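You operate a simulated robot arm through the tools that you are given. There is no shell and no other tool.

You are at the controls of a simulated robot arm. One attempt, no reset.

JOB
Jog the half pallet back in till its leading edge is at the yellow line.
Fine: blue lever to DRIVE, red switch on the yellow box on, lower knob to IN; the green button on the post runs only while it is down.

The check looks at the end state, three seconds after you hand in, the way a careful person would. Anything else that was tipped, shoved, dropped, spilled or broken makes it a failure.

ROBOT AND FRAMES
A 7-joint arm with a two-finger parallel gripper, fixed in place. Base frame: the origin is on the floor under the middle of its stand, x ahead of it, y to its left, z up. Lengths are in mm, angles in degrees, forces in N, time in s.
With the tool pointing down near the work surface it reaches from about 200 to 720 mm from the base axis. Its first joint turns from -143.0 to 143.0 degrees. Payload 3 kg.
The tool frame sits at the grasp point between the pads (the TCP): z along the fingers, y along the line on which they close. The tips reach 30 mm beyond it. Largest opening 110 mm; finger width 20, thickness 10; the body of the gripper, 48 by 112 mm, starts 55 mm behind the TCP.
Orientation is told as [roll, pitch, yaw] about the base's x, y, z axes, in that order, counted from this pose: with the fingers straight down and closing along the base's y, the tool's x points along the base's -x, its y along +y and its z along -z.

CONTROLS
- The arm moves only by the tool step_arm. Its argument "steps" is text: rows parted by semicolons, each of 7 numbers parted by spaces: the gripper command, from -1 (fully open) to 1 (shut), values between in proportion, then the shift along the base's x, y, z in mm, then the turn, a rotation vector about the base's x, y, z in degrees. In form: claw tx ty tz wx wy wz; .... A call has 1 to 20 rows; each row shifts and turns the commanded pose from where the row before left it. Rows are played at 5 a second. More than 50 mm and 8.6 degrees between two rows, or a gripper value outside its range, and nothing of the call is played. A pose out of reach is approached as far as the arm can. The call stops where the force on the tool passes 50 N (or 10 N more than at its start, if that is more) or the arm is blocked; 0.2 s more then pass. The fingers move at their own pace (about 153 mm/s each) and stop on an object; they squeeze with about 36 N. The grip force told is the motor's: it shows also when the fingers shut on nothing. Time passes only in rows, and 0.2 s behind the last, so rows that do not move let the fingers close. It gives the time, the measured TCP pose, the force on the tool (base axes), the opening and the grip force at its end, in the units of the frame above (readings bear some noise), with the torque about the TCP (base axes, N m) and any sound that the robot's microphone picked up.
- Cameras (640 x 400 px; columns grow to the right, rows downward): "scene" is fixed at [49.9, 651.6, 1398.8]; the picture's right is [-0.82, -0.57, 0.00], its down [-0.21, 0.31, -0.93] and it looks along [0.52, -0.76, -0.38] (base axes); focal length 307 px, centre (320, 200). "wrist" rides on the gripper at [72, 17, -103] in the tool frame; the picture's right is [-0.23, 0.97, 0.00], its down [-0.76, -0.18, -0.62] and it looks along [-0.61, -0.14, 0.78] (tool axes); focal length 222 px, centre (320, 200). There is no depth. A picture from a camera that has moved, and an enlarged one, comes with that camera's place and axes in the base frame and with its lens.
- get_image(camera): a new picture of that camera. The clock stands still meanwhile.
- slide_trunk(by): moves the trunk up (or, below 0, down) by that many mm; the arm rides with it, the base frame stays. It gives what a move gives, with no picture.
- close_up(camera, box): a new picture of the part [left, top, right, bottom] of that camera's present view, enlarged. The clock stands still meanwhile.
- job_done(): hands the job in; it is judged then, once.

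Nothing tells you positions but the pictures and the camera data. Unless the task says otherwise, let go and move clear before handing in.

The tools are called after "Request:" as name(argument=value, ...) on one line, values as JSON. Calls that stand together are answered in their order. step_arm: Moves the arm, as the interface text tells. Its arguments: {"type":"object","properties":{"steps":{"type":"string"}},"required":["steps"]} The other tools are called the same way: slide_trunk (by) moves the trunk up or down; get_image (camera) takes a picture; close_up (camera, box) takes an enlarged picture of a part of a camera's view; job_done () hands the job in.

At the start:

```text
time_s: 0.0
tcp_pos: [429.3, -166.3, 1361.4]
ee_rot: [0.1, 0.0, 0.0]
force: [0.6, 0.4, 0.6]
moment: [-0.02, -0.01, -0.02]
width: 110.0
grasp_force: 0.1
trunk travel left (down, up): [-425.0, 65.0]
```

scene: 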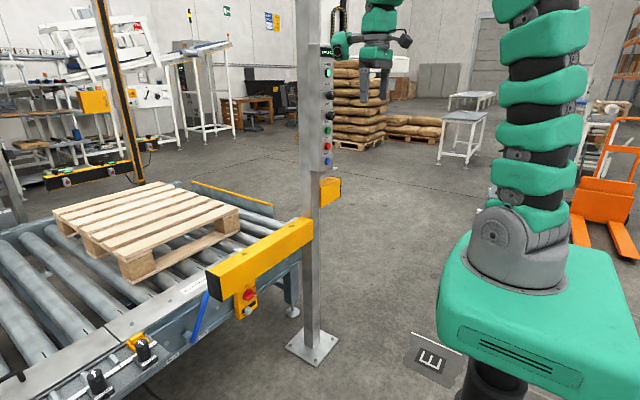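
wrist: 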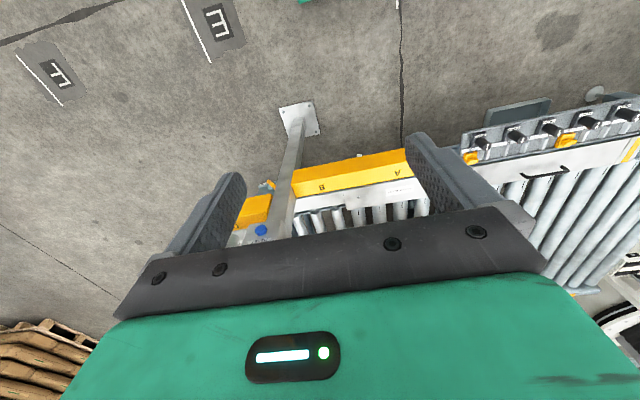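

I see a roller conveyor with a half pallet, a post with a column of buttons, a yellow box with a red switch, a blue lever and knobs along the near rail. Before I move anything, I'll look closely at each part.

Request:
close_up(camera="scene", box=[180, 260, 320, 350])

Request:
close_up(camera="scene", box=[280, 30, 380, 210])

Request:
close_up(camera="scene", box=[0, 300, 240, 400])

Request:
close_up(camera="scene", box=[0, 150, 330, 350])

Request:
close_up(camera="wrist", box=[200, 80, 460, 250])

Request:
close_up(camera="wrist", box=[440, 70, 640, 300])

```text
4.44 times, centred on (250, 305) of scene
camera zoom: at [49.9, 651.6, 1398.8], right [-0.82, -0.57, 0.0], down [-0.21, 0.31, -0.93], along [0.52, -0.76, -0.38], focal length 1365 px, centre (631, -267)
```

zoom: 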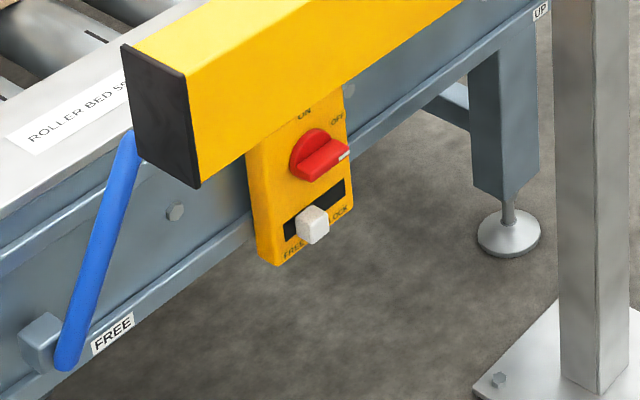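

```text
2.22 times, centred on (330, 120) of scene
camera zoom: at [49.9, 651.6, 1398.8], right [-0.82, -0.57, 0.0], down [-0.21, 0.31, -0.93], along [0.52, -0.76, -0.38], focal length 682 px, centre (298, 378)
```

zoom: 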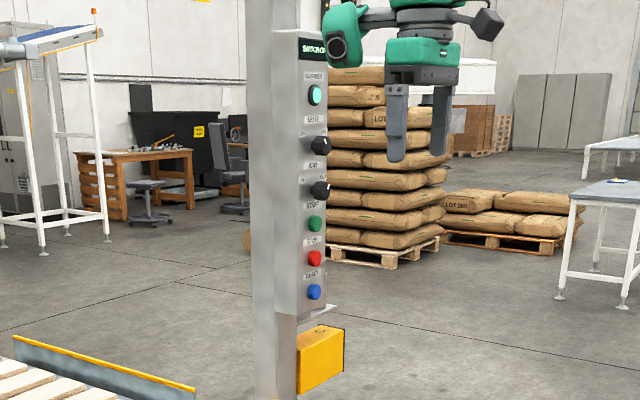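

```text
2.67 times, centred on (120, 350) of scene
camera zoom: at [49.9, 651.6, 1398.8], right [-0.82, -0.57, 0.0], down [-0.21, 0.31, -0.93], along [0.52, -0.76, -0.38], focal length 819 px, centre (853, -200)
```

zoom: 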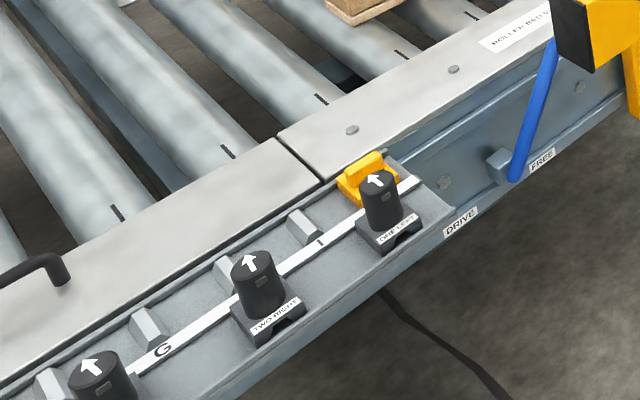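

```text
1.94 times, centred on (165, 250) of scene
camera zoom: at [49.9, 651.6, 1398.8], right [-0.82, -0.57, 0.0], down [-0.21, 0.31, -0.93], along [0.52, -0.76, -0.38], focal length 596 px, centre (621, 103)
```

zoom: 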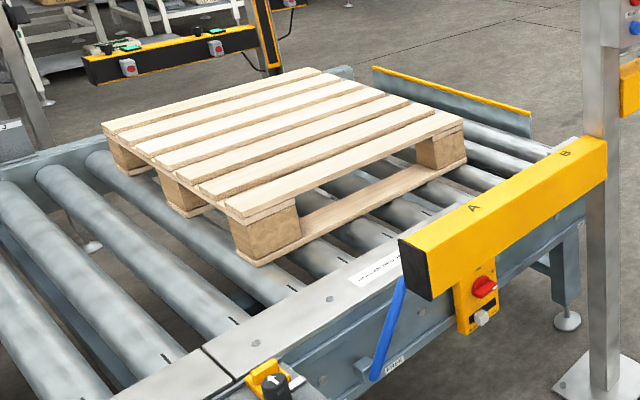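

```text
2.35 times, centred on (330, 165) of wrist
camera zoom: at [358.1, -148.7, 1465.9], right [0.23, 0.97, 0.0], down [0.76, -0.18, 0.62], along [0.61, -0.14, -0.78], focal length 523 px, centre (296, 282)
```

zoom: 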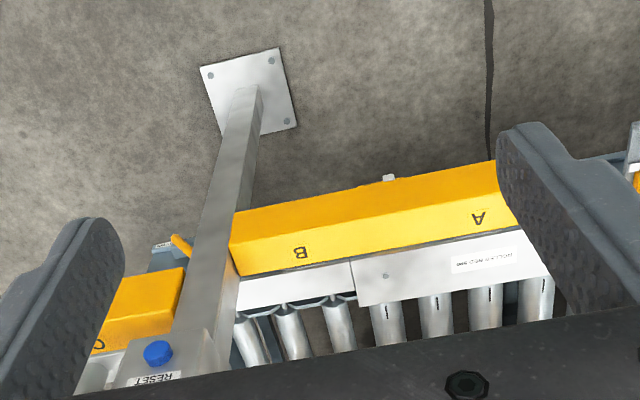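

```text
1.74 times, centred on (540, 185) of wrist
camera zoom: at [358.1, -148.7, 1465.9], right [0.23, 0.97, 0.0], down [0.76, -0.18, 0.62], along [0.61, -0.14, -0.78], focal length 386 px, centre (-63, 226)
```

zoom: 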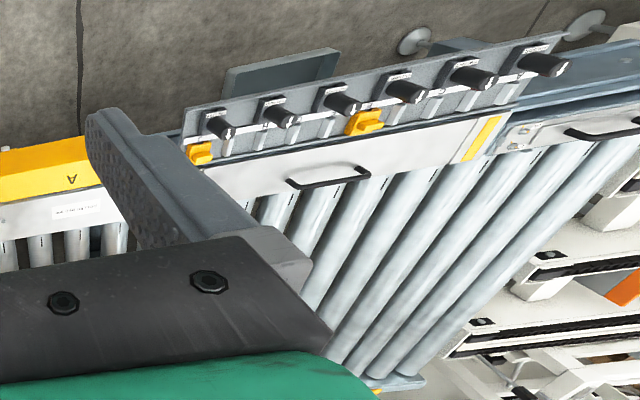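

The controls and labels are small, so I'll zoom in further on the post panel, the yellow box, the lever and the rail.

Request:
close_up(camera="scene", box=[305, 40, 345, 105])

Request:
close_up(camera="scene", box=[305, 95, 350, 210])

Request:
close_up(camera="scene", box=[225, 280, 275, 325])

Request:
close_up(camera="scene", box=[120, 280, 220, 375])

Request:
close_up(camera="wrist", box=[220, 180, 300, 240])

Request:
close_up(camera="scene", box=[0, 0, 300, 200])

```text
6.15 times, centred on (325, 72) of scene
camera zoom: at [49.9, 651.6, 1398.8], right [-0.82, -0.57, 0.0], down [-0.21, 0.31, -0.93], along [0.52, -0.76, -0.38], focal length 1890 px, centre (289, 985)
```

zoom: 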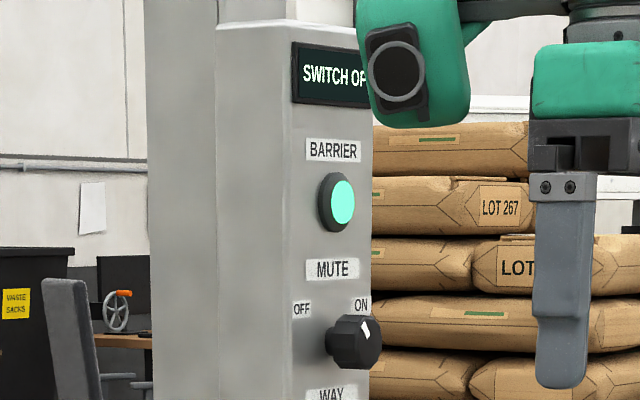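

```text
3.48 times, centred on (328, 152) of scene
camera zoom: at [49.9, 651.6, 1398.8], right [-0.82, -0.57, 0.0], down [-0.21, 0.31, -0.93], along [0.52, -0.76, -0.38], focal length 1068 px, centre (294, 365)
```

zoom: 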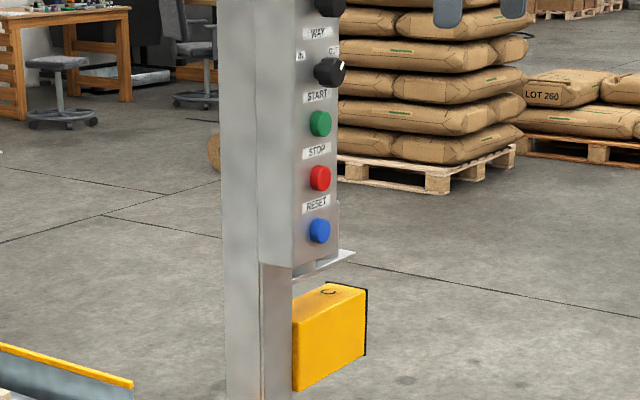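

```text
8.89 times, centred on (250, 302) of scene
camera zoom: at [49.9, 651.6, 1398.8], right [-0.82, -0.57, 0.0], down [-0.21, 0.31, -0.93], along [0.52, -0.76, -0.38], focal length 2730 px, centre (942, -711)
```

zoom: 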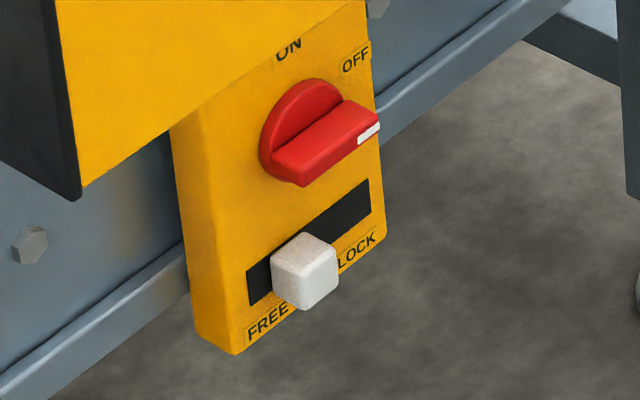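

```text
4.21 times, centred on (170, 328) of scene
camera zoom: at [49.9, 651.6, 1398.8], right [-0.82, -0.57, 0.0], down [-0.21, 0.31, -0.93], along [0.52, -0.76, -0.38], focal length 1293 px, centre (952, -337)
```

zoom: 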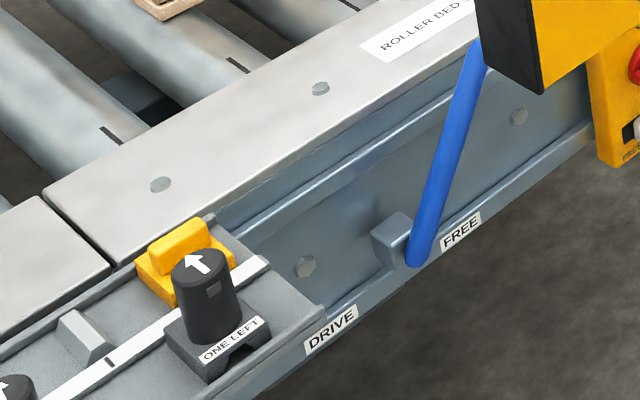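

```text
6.67 times, centred on (260, 210) of wrist
camera zoom: at [358.1, -148.7, 1465.9], right [0.23, 0.97, 0.0], down [0.76, -0.18, 0.62], along [0.61, -0.14, -0.78], focal length 1481 px, centre (720, 133)
```

zoom: 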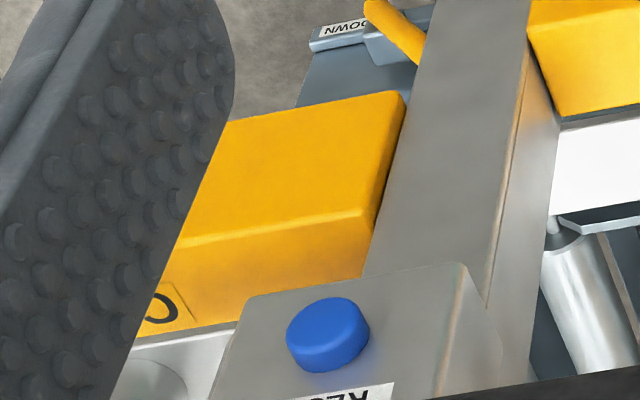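

```text
2.00 times, centred on (150, 100) of scene
camera zoom: at [49.9, 651.6, 1398.8], right [-0.82, -0.57, 0.0], down [-0.21, 0.31, -0.93], along [0.52, -0.76, -0.38], focal length 614 px, centre (660, 400)
```

zoom: 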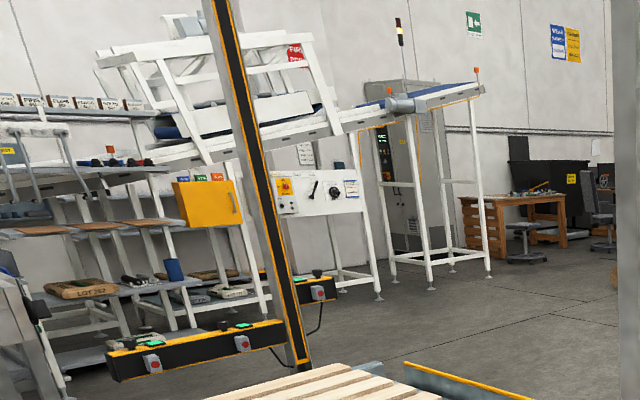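

The pictures put the yellow guard bar at about x=810, z=800, in front of the conveyor. The side panel, with the switch and lever, sits behind and below it at roughly x=930, z=400-620. The post is near (800,-380). I'll turn the tool 180° about its own axis first, so the wrist camera ends up on top when the fingers point forward.

Request:
step_arm(steps="-1 0 0 0 0 0 8.5; -1 0 0 0 0 0 8.5; -1 0 0 0 0 0 8.5; -1 0 0 0 0 0 8.5; -1 0 0 0 0 0 8.5; -1 0 0 0 0 0 8.5; -1 0 0 0 0 0 8.5; -1 0 0 0 0 0 8.5; -1 0 0 0 0 0 8.5; -1 0 0 0 0 0 8.5")

```text
time_s: 2.2
tcp_pos: [431.2, -165.4, 1362.9]
ee_rot: [0.0, -0.1, 85.1]
force: [-0.4, -0.7, -0.4]
moment: [-0.03, -0.01, -0.01]
width: 109.8
grasp_force: 0.0
trunk travel left (down, up): [-425.0, 65.0]
```

The turn is going cleanly. I'll carry on to 180°.

Request:
step_arm(steps="-1 0 0 0 0 0 7.91; -1 0 0 0 0 0 7.91; -1 0 0 0 0 0 7.91; -1 0 0 0 0 0 7.91; -1 0 0 0 0 0 7.91; -1 0 0 0 0 0 7.91; -1 0 0 0 0 0 7.91; -1 0 0 0 0 0 7.91; -1 0 0 0 0 0 7.91; -1 0 0 0 0 0 7.91; -1 0 0 0 0 0 7.91; -1 0 0 0 0 0 7.91")

```text
time_s: 4.8
tcp_pos: [429.9, -159.2, 1358.5]
ee_rot: [0.1, -0.1, 180.0]
force: [1.8, 3.6, -0.2]
moment: [-0.2, 0.13, -0.02]
width: 110.0
grasp_force: 0.1
out of reach, approached as far as the arm can: row 12
trunk travel left (down, up): [-425.0, 65.0]
```

The arm is close to a joint limit at 180°. I'll pitch the fingers forward next and watch whether the pose follows.

Request:
step_arm(steps="-1 0 0 0 0 -8.5 0; -1 0 0 0 0 -8.5 0; -1 0 0 0 0 -8.5 0; -1 0 0 0 0 -8.5 0; -1 0 0 0 0 -8.5 0")

Request:
get_image(camera="wrist")

Request:
get_image(camera="scene")

```text
time_s: 6.0
tcp_pos: [428.8, -162.9, 1359.9]
ee_rot: [-0.2, 42.7, 180.0]
force: [0.7, 0.1, -0.2]
moment: [0.01, 0.02, 0.01]
width: 110.2
grasp_force: 0.0
trunk travel left (down, up): [-425.0, 65.0]
```

```text
taken
camera wrist: at [412.1, -179.2, 1485.7], right [-0.17, -0.97, -0.16], down [-0.98, 0.18, -0.06], along [0.08, 0.14, -0.99], focal length 222 px, centre (320, 200)
```

wrist: 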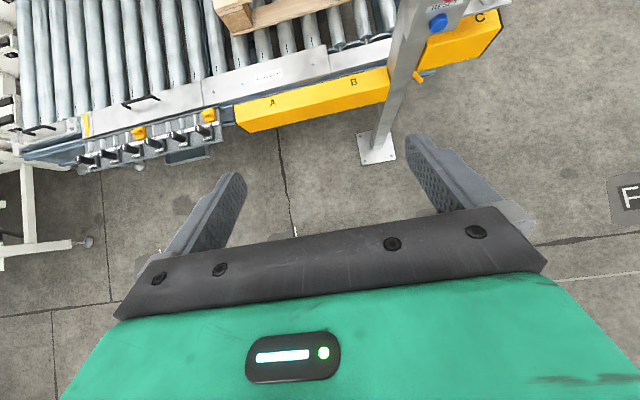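

```text
taken
```

scene: 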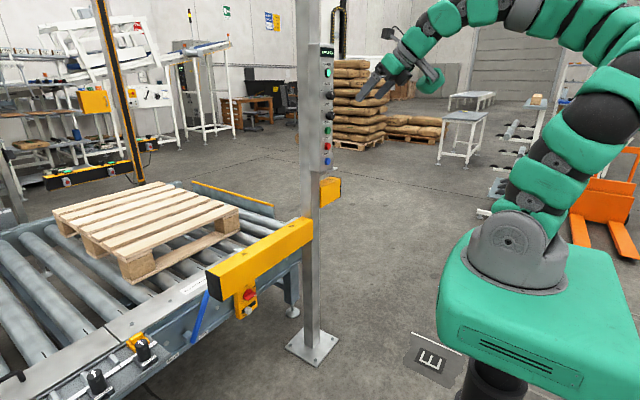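

The view is upright now: conveyor on the left, guard bar in front, post on the right. I'll pitch further to horizontal and look again.

Request:
step_arm(steps="-1 0 0 0 0 -8.5 0; -1 0 0 0 0 -8.5 0; -1 0 0 0 0 -8.5 0; -1 0 0 0 0 -8.5 0; -1 0 0 0 0 -8.5 0; -1 0 0 0 0 -5 0")

Request:
get_image(camera="wrist")

```text
time_s: 7.4
tcp_pos: [456.2, -192.2, 1427.8]
ee_rot: [1.7, 87.1, -177.8]
force: [-0.1, 1.2, -1.1]
moment: [-0.01, -0.05, 0.0]
width: 109.9
grasp_force: 0.1
out of reach, approached as far as the arm can: row 3, 4, 5, 6
trunk travel left (down, up): [-425.0, 65.0]
```

```text
taken
camera wrist: at [357.6, -209.1, 1506.6], right [-0.01, -0.97, -0.23], down [-0.66, 0.17, -0.73], along [0.75, 0.14, -0.65], focal length 222 px, centre (320, 200)
```

wrist: 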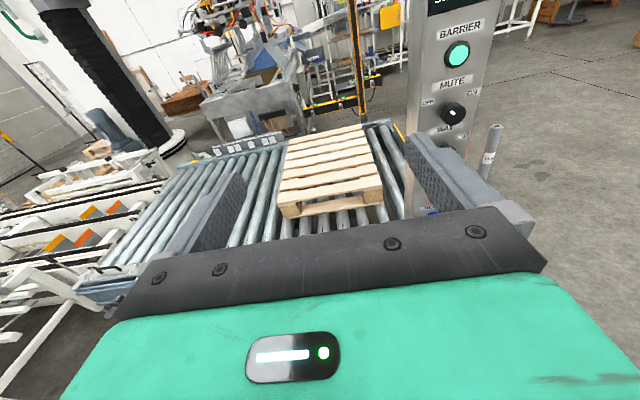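

This gives a good view of the panel. I'll zoom in on it and on the pallet area.

Request:
close_up(camera="wrist", box=[395, 0, 515, 160])

Request:
close_up(camera="wrist", box=[70, 90, 430, 310])

```text
2.50 times, centred on (455, 80) of wrist
camera zoom: at [357.6, -209.1, 1506.6], right [-0.01, -0.97, -0.23], down [-0.66, 0.17, -0.73], along [0.75, 0.14, -0.65], focal length 555 px, centre (-18, 500)
```

zoom: 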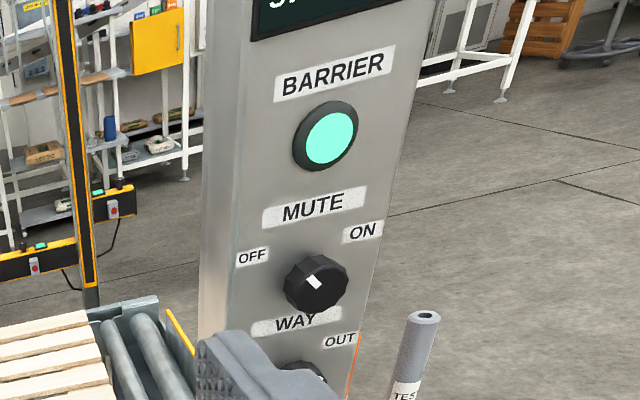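

```text
1.78 times, centred on (250, 200) of wrist
camera zoom: at [357.6, -209.1, 1506.6], right [-0.01, -0.97, -0.23], down [-0.66, 0.17, -0.73], along [0.75, 0.14, -0.65], focal length 395 px, centre (444, 200)
```

zoom: 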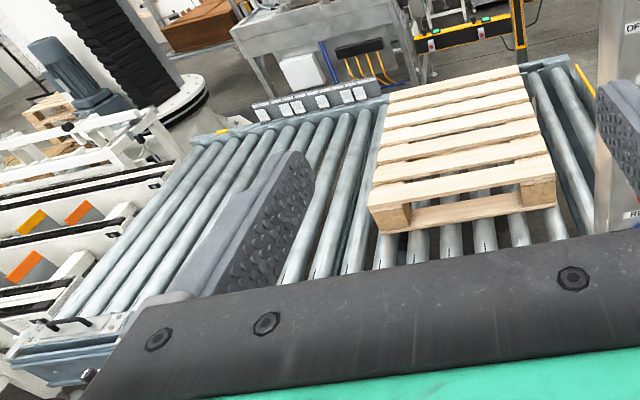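

I can see BARRIER, MUTE, WAY, START, STOP and RESET on the panel, with a loose "TEST" rod to its right that I need to keep clear of. The WAY knob is near (713,-386,1250) and START near (722,-384,1190). I'll move partway toward the panel and roll the tool back from its limit for a closer look.

Request:
step_arm(steps="-1 15 -12 -15 8 0 0; -1 15 -12 -15 8 0 0; -1 15 -12 -15 8 0 0; -1 15 -12 -15 8 0 0; -1 15 -12 -15 8 0 0; -1 15 -12 -15 8 0 0")

Request:
get_image(camera="wrist")

```text
time_s: 8.8
tcp_pos: [546.9, -264.3, 1338.7]
ee_rot: [-87.5, 41.8, 94.0]
force: [0.0, 0.1, 0.8]
moment: [-0.01, 0.02, 0.02]
width: 109.9
grasp_force: 0.0
trunk travel left (down, up): [-425.0, 65.0]
```

```text
taken
camera wrist: at [448.1, -333.0, 1378.2], right [-0.01, -0.48, -0.88], down [-0.66, 0.66, -0.36], along [0.75, 0.58, -0.33], focal length 222 px, centre (320, 200)
```

wrist: 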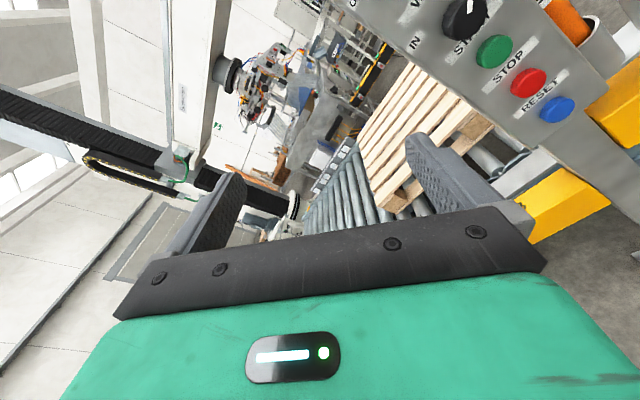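

The arm follows well here. Triangulating gives START at about (725,-389,1192) and the WAY knob face at about (714,-390,1250). I'll zoom in on the knob's pointer.

Request:
close_up(camera="wrist", box=[390, 0, 530, 90])

Request:
close_up(camera="scene", box=[312, 60, 342, 150])

Request:
get_image(camera="scene")

```text
4.44 times, centred on (460, 45) of wrist
camera zoom: at [448.1, -333.0, 1378.2], right [-0.01, -0.48, -0.88], down [-0.66, 0.66, -0.36], along [0.75, 0.58, -0.33], focal length 987 px, centre (-302, 889)
```

zoom: 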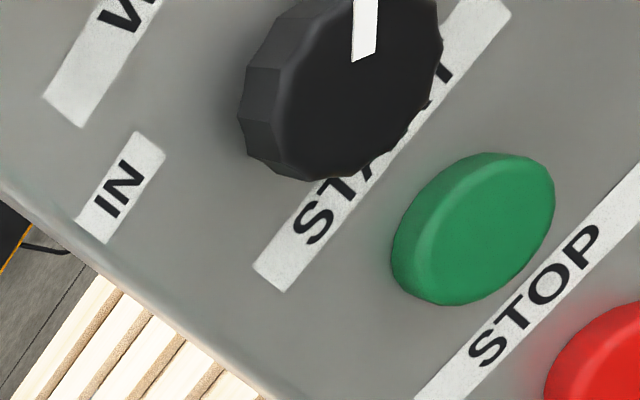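

```text
4.44 times, centred on (327, 105) of scene
camera zoom: at [49.9, 651.6, 1398.8], right [-0.82, -0.57, 0.0], down [-0.21, 0.31, -0.93], along [0.52, -0.76, -0.38], focal length 1365 px, centre (289, 622)
```

zoom: 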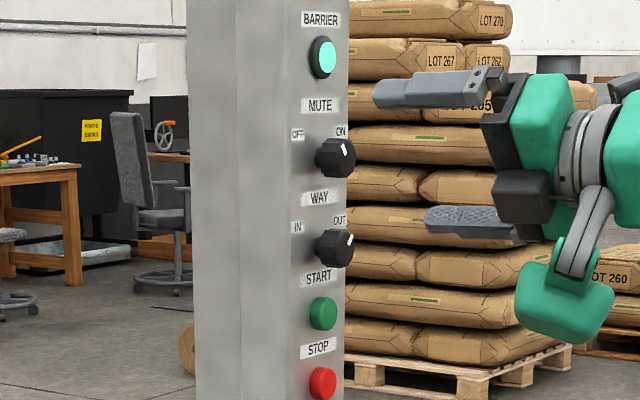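

```text
taken
```

scene: 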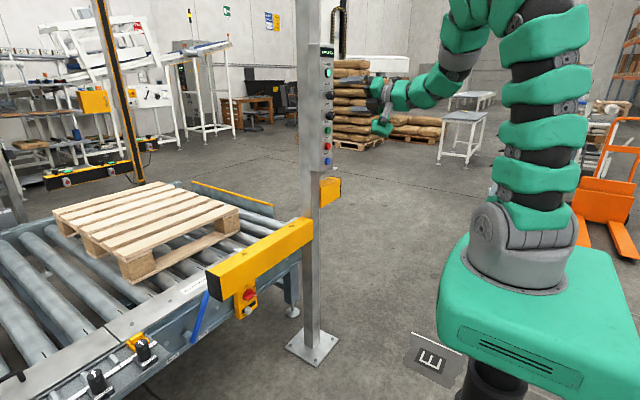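

The pointers show MUTE at OFF (tilted up-left) and WAY at OUT (tilted up-right, roughly 33° off vertical). I'll line the tool up in front of the WAY knob with the fingers near vertical, standing off about 75 mm.

Request:
step_arm(steps="-1 15 -21 -15 5.3 -0.3 -0.4; -1 15 -21 -15 5.3 -0.3 -0.4; -1 15 -21 -15 5.3 -0.3 -0.4; -1 15 -21 -15 5.3 -0.3 -0.4; -1 15 -21 -15 5.3 -0.3 -0.4; -1 15 -21 -14 5.3 -0.3 -0.3; -0.2 0 0 0 0 0 0; -0.2 0 0 0 0 0 0")

Request:
get_image(camera="wrist")

Request:
get_image(camera="scene")

```text
time_s: 10.6
tcp_pos: [637.2, -389.6, 1251.0]
ee_rot: [-90.8, 10.3, 90.1]
force: [0.9, -0.2, -0.2]
moment: [0.0, 0.01, 0.02]
width: 66.1
grasp_force: 0.1
trunk travel left (down, up): [-425.0, 65.0]
```

```text
taken
camera wrist: at [534.6, -464.4, 1246.1], right [0.01, 0.05, -1.0], down [-0.63, 0.78, 0.03], along [0.78, 0.63, 0.04], focal length 222 px, centre (320, 200)
```

wrist: 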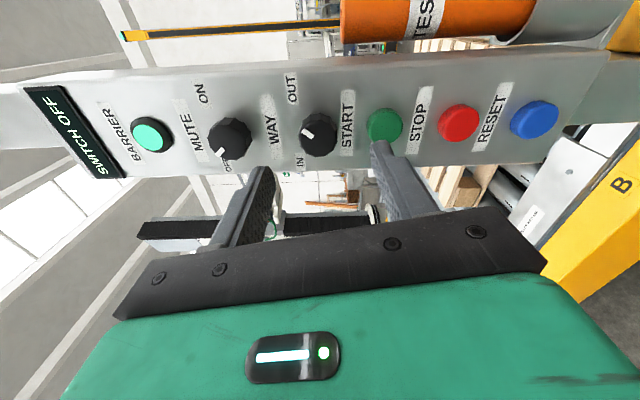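

```text
taken
```

scene: 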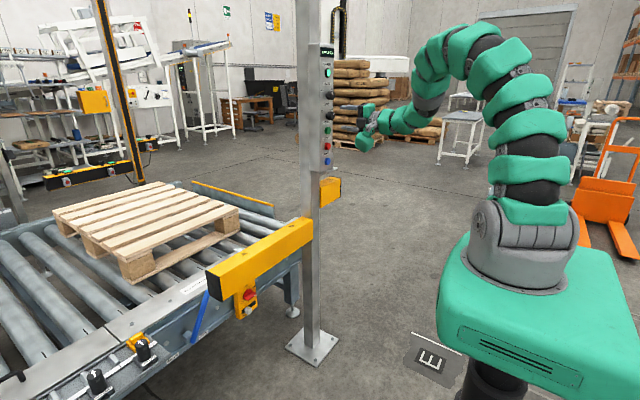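

The panel is now in full view, with the knob roughly between the fingers. I'll zoom in on the knobs and their pointers.

Request:
close_up(camera="wrist", box=[180, 60, 440, 220])

Request:
close_up(camera="wrist", box=[0, 0, 640, 200])

```text
2.46 times, centred on (310, 140) of wrist
camera zoom: at [534.6, -464.4, 1246.1], right [0.01, 0.05, -1.0], down [-0.63, 0.78, 0.03], along [0.78, 0.63, 0.04], focal length 547 px, centre (345, 348)
```

zoom: 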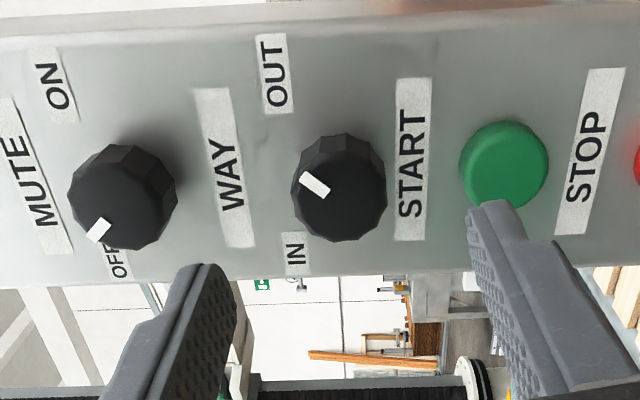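

```text
1.00 times, centred on (320, 100) of wrist (not enlarged: the box is as wide or as high as the picture)
camera zoom: at [534.6, -464.4, 1246.1], right [0.01, 0.05, -1.0], down [-0.63, 0.78, 0.03], along [0.78, 0.63, 0.04], focal length 222 px, centre (320, 300)
```

zoom: 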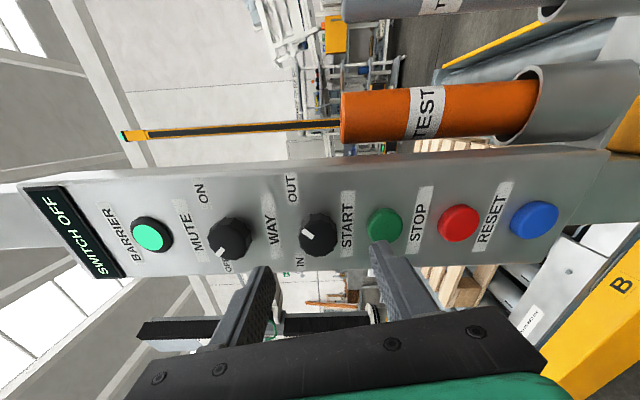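

The WAY knob sits at about (712,-387,1252), is roughly 34 mm in diameter, and its pointer is about 45° toward OUT, so IN needs about a 90° counter-clockwise turn. I'll roll a bit more so there's room for the full turn, narrow the fingers and approach.

Request:
step_arm(steps="0.1 0 1 0.5 7.5 0 0; 0.1 0 1 0.5 7.5 0 0; 0.1 0 0 0 7.5 0 0; 0.1 10 0 0 0 0 0; 0.1 10 0 0 0 0 0; 0.1 10 0 0 0 0 0; 0.1 10 0 0 0 0 0")

Request:
get_image(camera="wrist")

```text
time_s: 12.2
tcp_pos: [676.5, -386.7, 1249.7]
ee_rot: [-90.8, -12.2, 90.1]
force: [-0.5, -0.6, -0.5]
moment: [-0.01, 0.02, 0.01]
width: 49.3
grasp_force: 0.0
trunk travel left (down, up): [-425.0, 65.0]
```

```text
taken
camera wrist: at [573.9, -454.2, 1218.5], right [0.01, 0.43, -0.9], down [-0.63, 0.71, 0.33], along [0.78, 0.56, 0.28], focal length 222 px, centre (320, 200)
```

wrist: 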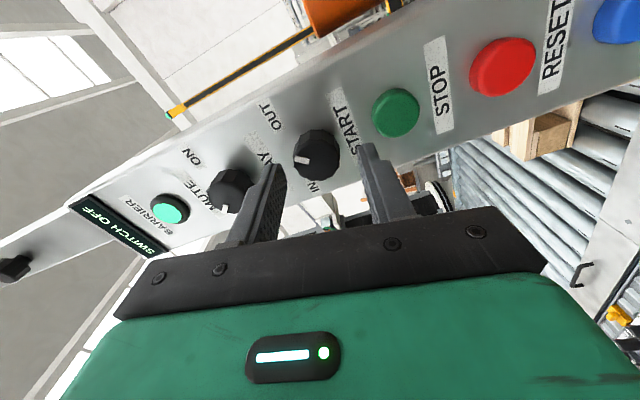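

Request:
close_up(camera="wrist", box=[240, 100, 420, 230])

Request:
close_up(camera="scene", box=[310, 60, 400, 160])

```text
3.08 times, centred on (330, 165) of wrist
camera zoom: at [573.9, -454.2, 1218.5], right [0.01, 0.43, -0.9], down [-0.63, 0.71, 0.33], along [0.78, 0.56, 0.28], focal length 684 px, centre (289, 308)
```

zoom: 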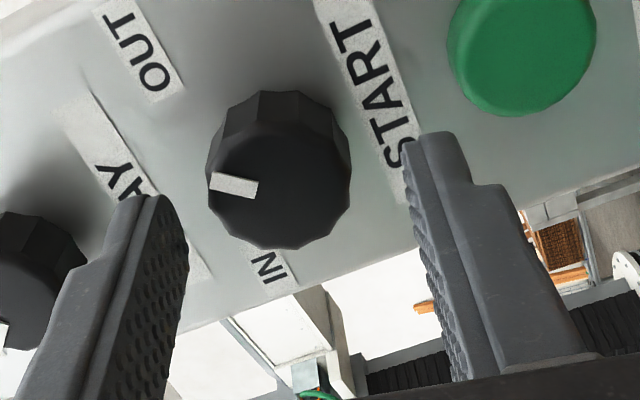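

```text
4.00 times, centred on (355, 110) of scene
camera zoom: at [49.9, 651.6, 1398.8], right [-0.82, -0.57, 0.0], down [-0.21, 0.31, -0.93], along [0.52, -0.76, -0.38], focal length 1228 px, centre (180, 560)
```

zoom: 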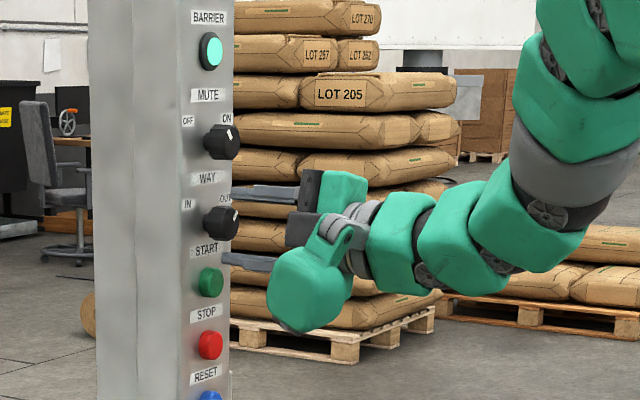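

The knob sits between the fingers within about 2 mm. I'll correct that, move in so the tips overlap the knob, and close gently.

Request:
step_arm(steps="0.1 7 -0.5 0.8 0 0 0; 0.1 7 -0.5 0.8 0 0 0; 0.1 6 0 0 0 0 0")

Request:
close_up(camera="wrist", box=[240, 100, 420, 230])

Request:
close_up(camera="scene", box=[310, 60, 400, 160])

```text
time_s: 13.0
tcp_pos: [696.2, -389.1, 1251.8]
ee_rot: [-90.8, -12.3, 90.1]
force: [-0.2, 0.2, 0.1]
moment: [0.02, 0.0, 0.02]
width: 49.6
grasp_force: 0.0
trunk travel left (down, up): [-425.0, 65.0]
```

```text
3.08 times, centred on (330, 165) of wrist
camera zoom: at [593.4, -455.4, 1219.3], right [0.01, 0.43, -0.9], down [-0.63, 0.71, 0.33], along [0.78, 0.56, 0.28], focal length 684 px, centre (289, 308)
```

zoom: 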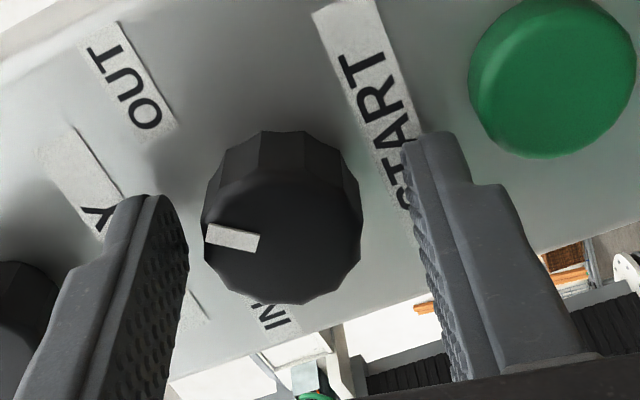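

```text
4.00 times, centred on (355, 110) of scene
camera zoom: at [49.9, 651.6, 1398.8], right [-0.82, -0.57, 0.0], down [-0.21, 0.31, -0.93], along [0.52, -0.76, -0.38], focal length 1228 px, centre (180, 560)
```

zoom: 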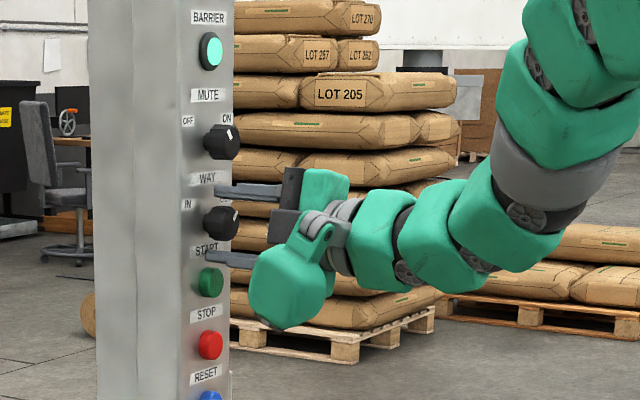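

The tips now overlap the knob with clearance on both sides. Closing on it.

Request:
step_arm(steps="0.3 0 0 0.5 0 0 0; 0.6 0 0 0 0 0 0; 0.6 0 0 0 0 0 0; 0.6 0 0 0 0 0 0")

Request:
close_up(camera="wrist", box=[240, 100, 420, 230])

```text
time_s: 14.0
tcp_pos: [695.2, -389.4, 1252.5]
ee_rot: [-91.0, -12.1, 90.1]
force: [6.3, -3.2, 8.3]
moment: [-0.02, -0.23, -0.12]
width: 31.2
grasp_force: 45.0
trunk travel left (down, up): [-425.0, 65.0]
```

```text
3.08 times, centred on (330, 165) of wrist
camera zoom: at [593.5, -455.4, 1220.2], right [0.01, 0.43, -0.9], down [-0.63, 0.71, 0.32], along [0.78, 0.56, 0.28], focal length 684 px, centre (289, 308)
```

zoom: 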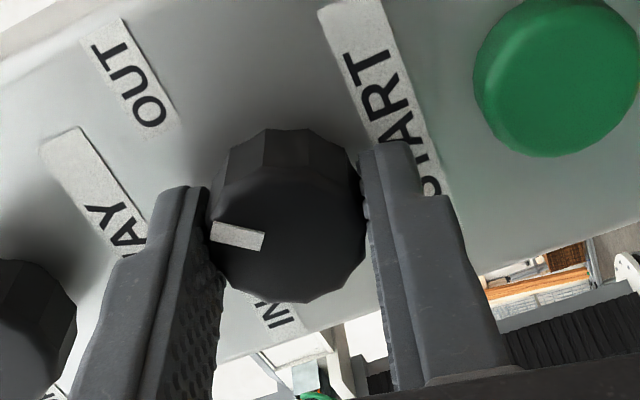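

Gripped at 31 mm with low side forces. Turning counter-clockwise in stages toward IN.

Request:
step_arm(steps="0.6 0 0 0.5 -6 0 0; 0.6 0 0 0 -8 0 0; 0.6 0 0 0 -8 0 0; 0.6 0 0 0 -8 0 0")

Request:
close_up(camera="wrist", box=[240, 100, 420, 230])

```text
time_s: 15.0
tcp_pos: [696.4, -388.8, 1253.0]
ee_rot: [-90.8, 18.0, 90.2]
force: [6.9, -1.2, 4.1]
moment: [0.01, -0.11, -0.39]
width: 31.1
grasp_force: 45.4
trunk travel left (down, up): [-425.0, 65.0]
```

```text
3.08 times, centred on (330, 165) of wrist
camera zoom: at [593.5, -463.2, 1258.1], right [0.01, -0.08, -1.0], down [-0.63, 0.78, -0.07], along [0.78, 0.63, -0.04], focal length 684 px, centre (289, 308)
```

zoom: 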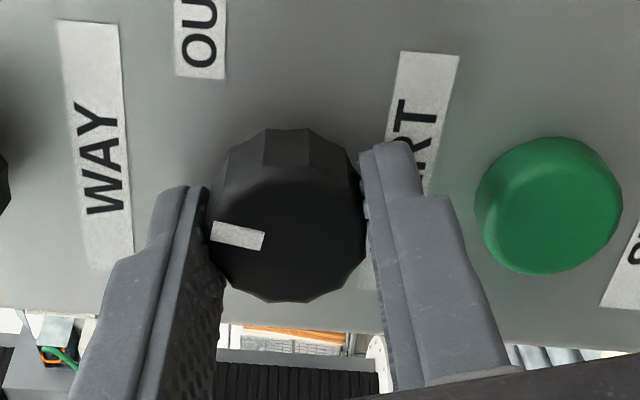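

The knob turns with the gripper. Continuing.

Request:
step_arm(steps="0.6 0 0 0 -8 0 0; 0.6 0 0 0 -8 0 0; 0.6 0 0 0 -8 0 0; 0.6 0 0 0 -8 0 0")

Request:
close_up(camera="wrist", box=[240, 100, 420, 230])

```text
time_s: 16.0
tcp_pos: [696.4, -389.2, 1251.9]
ee_rot: [-90.4, 50.0, 90.4]
force: [-11.5, 3.4, -14.2]
moment: [-0.03, -0.24, -0.11]
width: 31.0
grasp_force: 44.9
trunk travel left (down, up): [-425.0, 65.0]
```

```text
3.08 times, centred on (330, 165) of wrist
camera zoom: at [593.6, -449.8, 1296.7], right [0.01, -0.6, -0.8], down [-0.63, 0.62, -0.47], along [0.78, 0.51, -0.37], focal length 684 px, centre (289, 308)
```

zoom: 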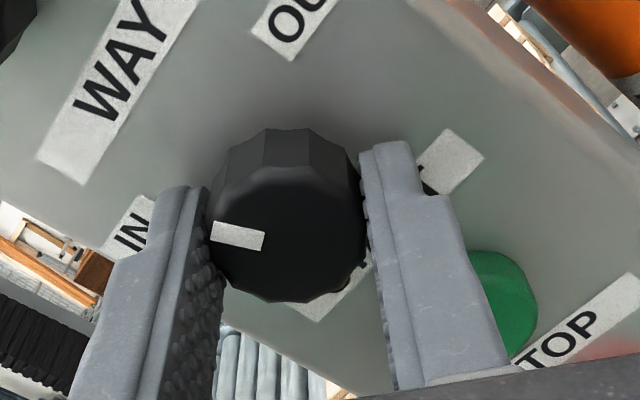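

Request:
step_arm(steps="0.6 0 0 -0.4 -7 0 0; 0.6 0 0 0 -7 0 0; 0.6 0 0 0 -7 0 0; 0.6 0 0 0 -6 0 0")

Request:
get_image(camera="wrist")

Request:
close_up(camera="scene", box=[310, 60, 400, 160])

```text
time_s: 17.0
tcp_pos: [695.5, -391.2, 1254.1]
ee_rot: [-90.9, 76.8, 89.9]
force: [-0.8, -4.3, -1.5]
moment: [0.5, 0.12, -0.11]
width: 31.7
grasp_force: 45.1
trunk travel left (down, up): [-425.0, 65.0]
```

```text
taken
camera wrist: at [593.4, -424.2, 1321.1], right [0.01, -0.9, -0.44], down [-0.63, 0.34, -0.7], along [0.78, 0.29, -0.56], focal length 222 px, centre (320, 200)
```

wrist: 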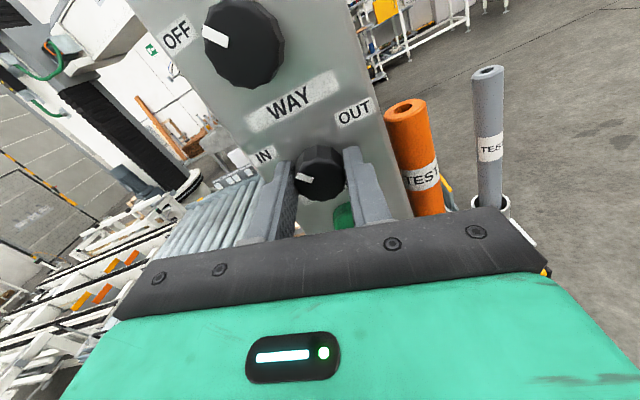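

```text
4.00 times, centred on (355, 110) of scene
camera zoom: at [49.9, 651.6, 1398.8], right [-0.82, -0.57, 0.0], down [-0.21, 0.31, -0.93], along [0.52, -0.76, -0.38], focal length 1228 px, centre (180, 560)
```

zoom: 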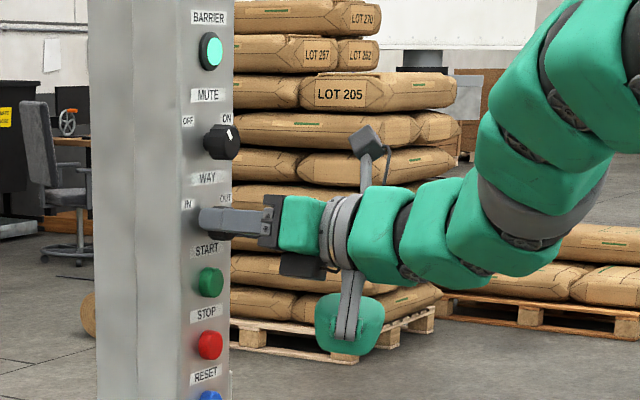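

The knob has turned about 89° and the torque now shows it resting on its stop. I'll open a little, back straight off and check the pointer.

Request:
step_arm(steps="0.1 0 0 0 0 0 0; 0.1 0 0 0 0 0 0; 0.1 -8 0 0 0 0 0; 0.1 -15 0 0 0 0 0; 0.1 -20 0 0 0 0 0; 0.1 -20 0 0 0 0 0; 0.1 -20 0 0 0 0 0")

Request:
get_image(camera="wrist")

```text
time_s: 18.6
tcp_pos: [611.5, -388.5, 1253.5]
ee_rot: [-90.0, 76.7, 90.9]
force: [-0.3, 0.0, 0.4]
moment: [-0.03, 0.03, 0.01]
width: 49.6
grasp_force: 0.1
trunk travel left (down, up): [-425.0, 65.0]
```

```text
taken
camera wrist: at [508.9, -422.8, 1320.3], right [0.01, -0.9, -0.44], down [-0.63, 0.34, -0.7], along [0.78, 0.29, -0.56], focal length 222 px, centre (320, 200)
```

wrist: 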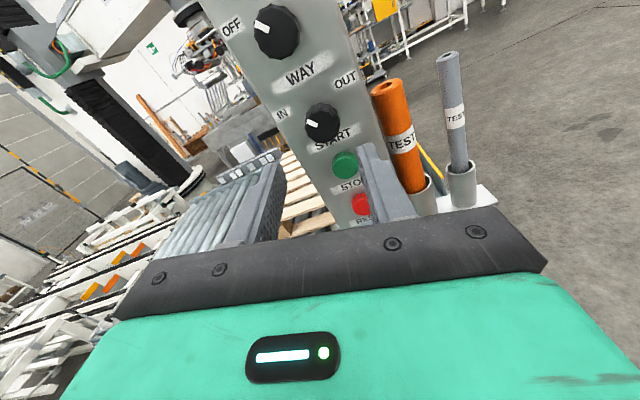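

The WAY knob now points to IN. Next come the lever and red switch, low down behind the guard bar, so I'll pull back clear of the post and lower the trunk.

Request:
step_arm(steps="0.1 -25 0 0 0 0 0; 0.1 -20 35 -12 0 0 0; 0.1 -10 40 -12 0 0 0; 0.1 -10 40 -12 0 0 0; 0.1 -5 40 -12 0 0 0; 0.1 -5 40 -12 0 0 0; 0.1 -5 40 -12 0 0 0; 0.1 -5 40 -12 0 0 0")

Request:
slide_trunk(by=-400)

Request:
get_image(camera="wrist")

Request:
get_image(camera="scene")

```text
time_s: 20.4
tcp_pos: [604.1, -184.0, 1174.3]
ee_rot: [-90.1, 76.7, 90.7]
force: [0.1, -0.9, -0.5]
moment: [-0.03, 0.0, 0.09]
width: 49.6
grasp_force: 0.1
out of reach, approached as far as the arm can: row 5, 6, 7, 8
trunk travel left (down, up): [-425.0, 65.0]
```

```text
time_s: 24.2
tcp_pos: [604.1, -182.2, 775.5]
ee_rot: [-90.2, 76.8, 90.8]
force: [0.9, -0.8, 0.1]
moment: [-0.06, -0.03, -0.01]
width: 49.6
grasp_force: 0.1
trunk travel left (down, up): [-25.0, 465.0]
```

```text
taken
camera wrist: at [501.9, -216.0, 842.5], right [0.01, -0.9, -0.44], down [-0.63, 0.34, -0.7], along [0.78, 0.29, -0.56], focal length 222 px, centre (320, 200)
```

wrist: 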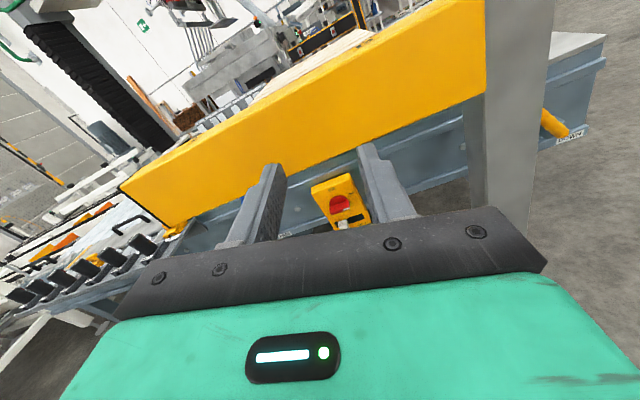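

```text
taken
```

scene: 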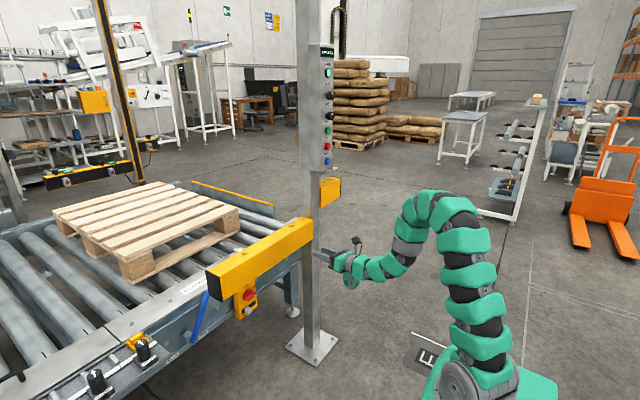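

The switch box is visible below the guard bar. Zooming in on it and the lever area.

Request:
close_up(camera="wrist", box=[290, 160, 400, 240])

Request:
close_up(camera="wrist", box=[0, 150, 260, 310])

```text
5.00 times, centred on (345, 200) of wrist
camera zoom: at [501.9, -216.0, 842.5], right [0.01, -0.9, -0.44], down [-0.63, 0.34, -0.7], along [0.78, 0.29, -0.56], focal length 1111 px, centre (195, 200)
```

zoom: 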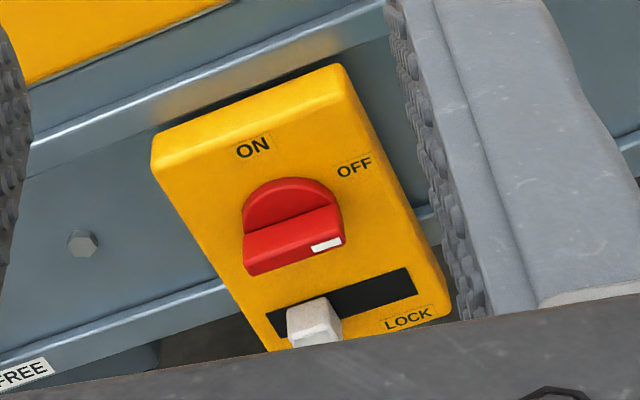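

```text
2.46 times, centred on (130, 230) of wrist
camera zoom: at [501.9, -216.0, 842.5], right [0.01, -0.9, -0.44], down [-0.63, 0.34, -0.7], along [0.78, 0.29, -0.56], focal length 547 px, centre (788, 126)
```

zoom: 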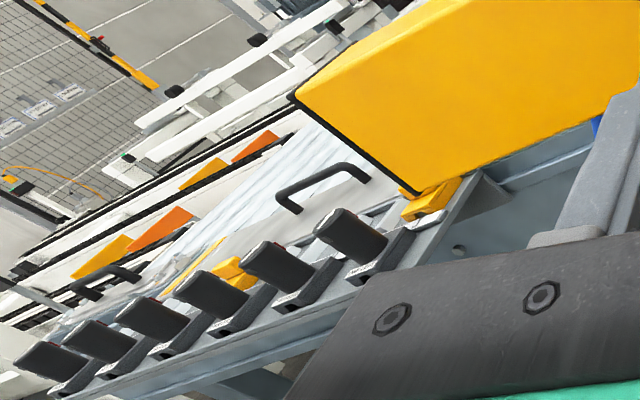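

The view is clear: the red handle is horizontal with its white mark to the right (OFF), ON is straight above, and the lock slider is at FREE. The switch centre is near (935,-88,478). I'll shift left and roll a bit to see the blue lever.

Request:
step_arm(steps="0.1 -10 30 -10 8 0 0; 0.1 -5 40 -15 8 0 0; 0.1 -5 40 -15 8 0 0; 0.1 -5 40 -15 0 0 0; 0.1 -5 40 -15 0 0 0; 0.1 -5 40 -15 0 0 0; 0.1 -5 40 -15 0 0 0")

Request:
get_image(camera="wrist")

```text
time_s: 25.8
tcp_pos: [650.4, 57.7, 663.8]
ee_rot: [-90.8, 52.9, 90.1]
force: [-0.5, -0.9, -0.2]
moment: [0.01, -0.01, -0.01]
width: 49.6
grasp_force: 0.0
out of reach, approached as far as the arm can: row 1, 2, 3, 4, 5, 6
trunk travel left (down, up): [-25.0, 465.0]
```

```text
taken
camera wrist: at [547.9, -0.2, 711.6], right [0.01, -0.64, -0.77], down [-0.63, 0.59, -0.5], along [0.78, 0.49, -0.39], focal length 222 px, centre (320, 200)
```

wrist: 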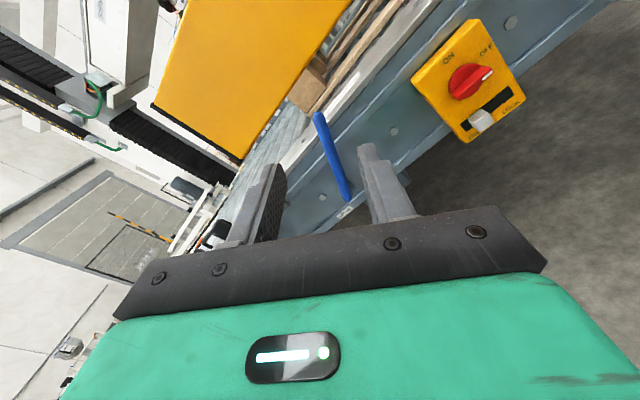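

Request:
close_up(camera="wrist", box=[260, 80, 420, 230])

Request:
close_up(camera="wrist", box=[400, 10, 540, 150])

Request:
get_image(camera="scene")

```text
2.67 times, centred on (340, 155) of wrist
camera zoom: at [547.9, -0.2, 711.6], right [0.01, -0.64, -0.77], down [-0.63, 0.59, -0.5], along [0.78, 0.49, -0.39], focal length 592 px, centre (267, 320)
```

zoom: 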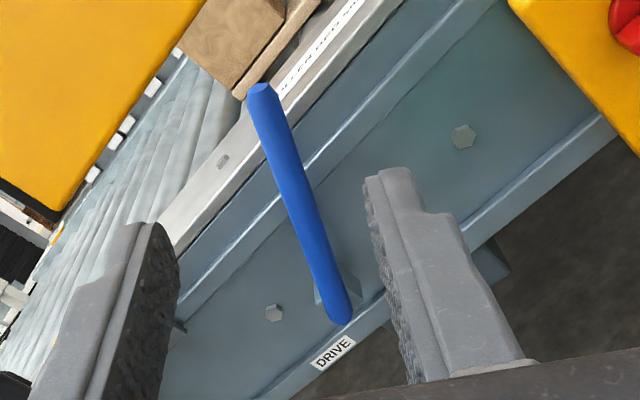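

```text
2.86 times, centred on (470, 80) of wrist
camera zoom: at [547.9, -0.2, 711.6], right [0.01, -0.64, -0.77], down [-0.63, 0.59, -0.5], along [0.78, 0.49, -0.39], focal length 635 px, centre (-109, 543)
```

zoom: 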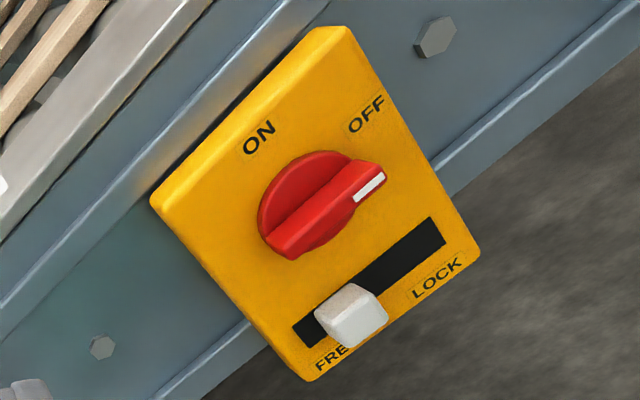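

```text
taken
```

scene: 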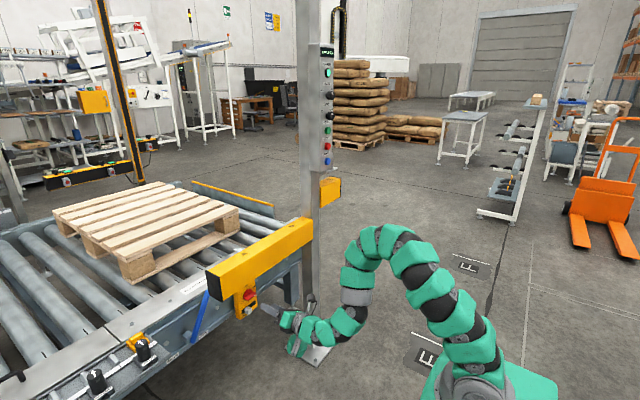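

The blue lever pivots at its lower end near (946,208,465). Its free top leans toward FREE at about (940,104,637), so DRIVE means swinging the top toward +y. I'll close the fingers, roll so the camera is at the side, and slide in under the bar on the lever's −y side.

Request:
step_arm(steps="1 10 -4 -8 8 0 0; 1 15 -4 -8 8 0 0; 1 15 -4 -8 8 0 0; 1 15 -4 -8 8 0 0; 1 15 -2 -8 8 0 0; 1 15 0 -8 8 0 0; 1 15 0 -8 5 0 0")

Request:
get_image(camera="wrist")

Request:
get_image(camera="scene")

```text
time_s: 27.4
tcp_pos: [749.1, 37.1, 608.8]
ee_rot: [-90.9, -0.3, 90.1]
force: [-0.6, 1.0, 0.6]
moment: [0.0, 0.03, 0.02]
width: 0.0
grasp_force: 36.4
trunk travel left (down, up): [-25.0, 465.0]
```

```text
taken
camera wrist: at [646.6, -35.8, 591.4], right [0.01, 0.23, -0.97], down [-0.63, 0.76, 0.17], along [0.78, 0.61, 0.16], focal length 222 px, centre (320, 200)
```

wrist: 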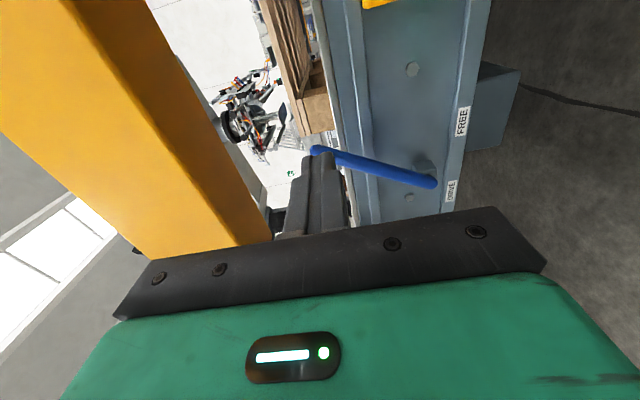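

```text
taken
```

scene: 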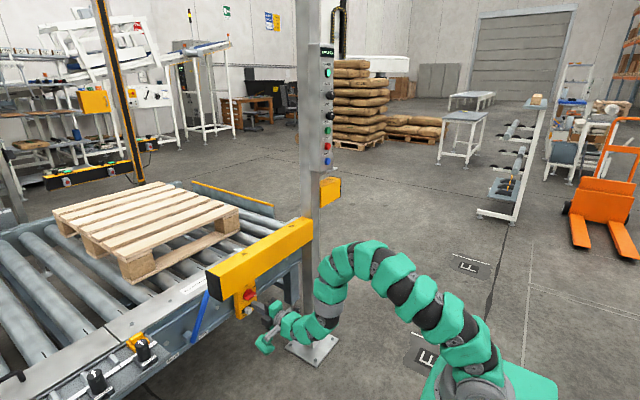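

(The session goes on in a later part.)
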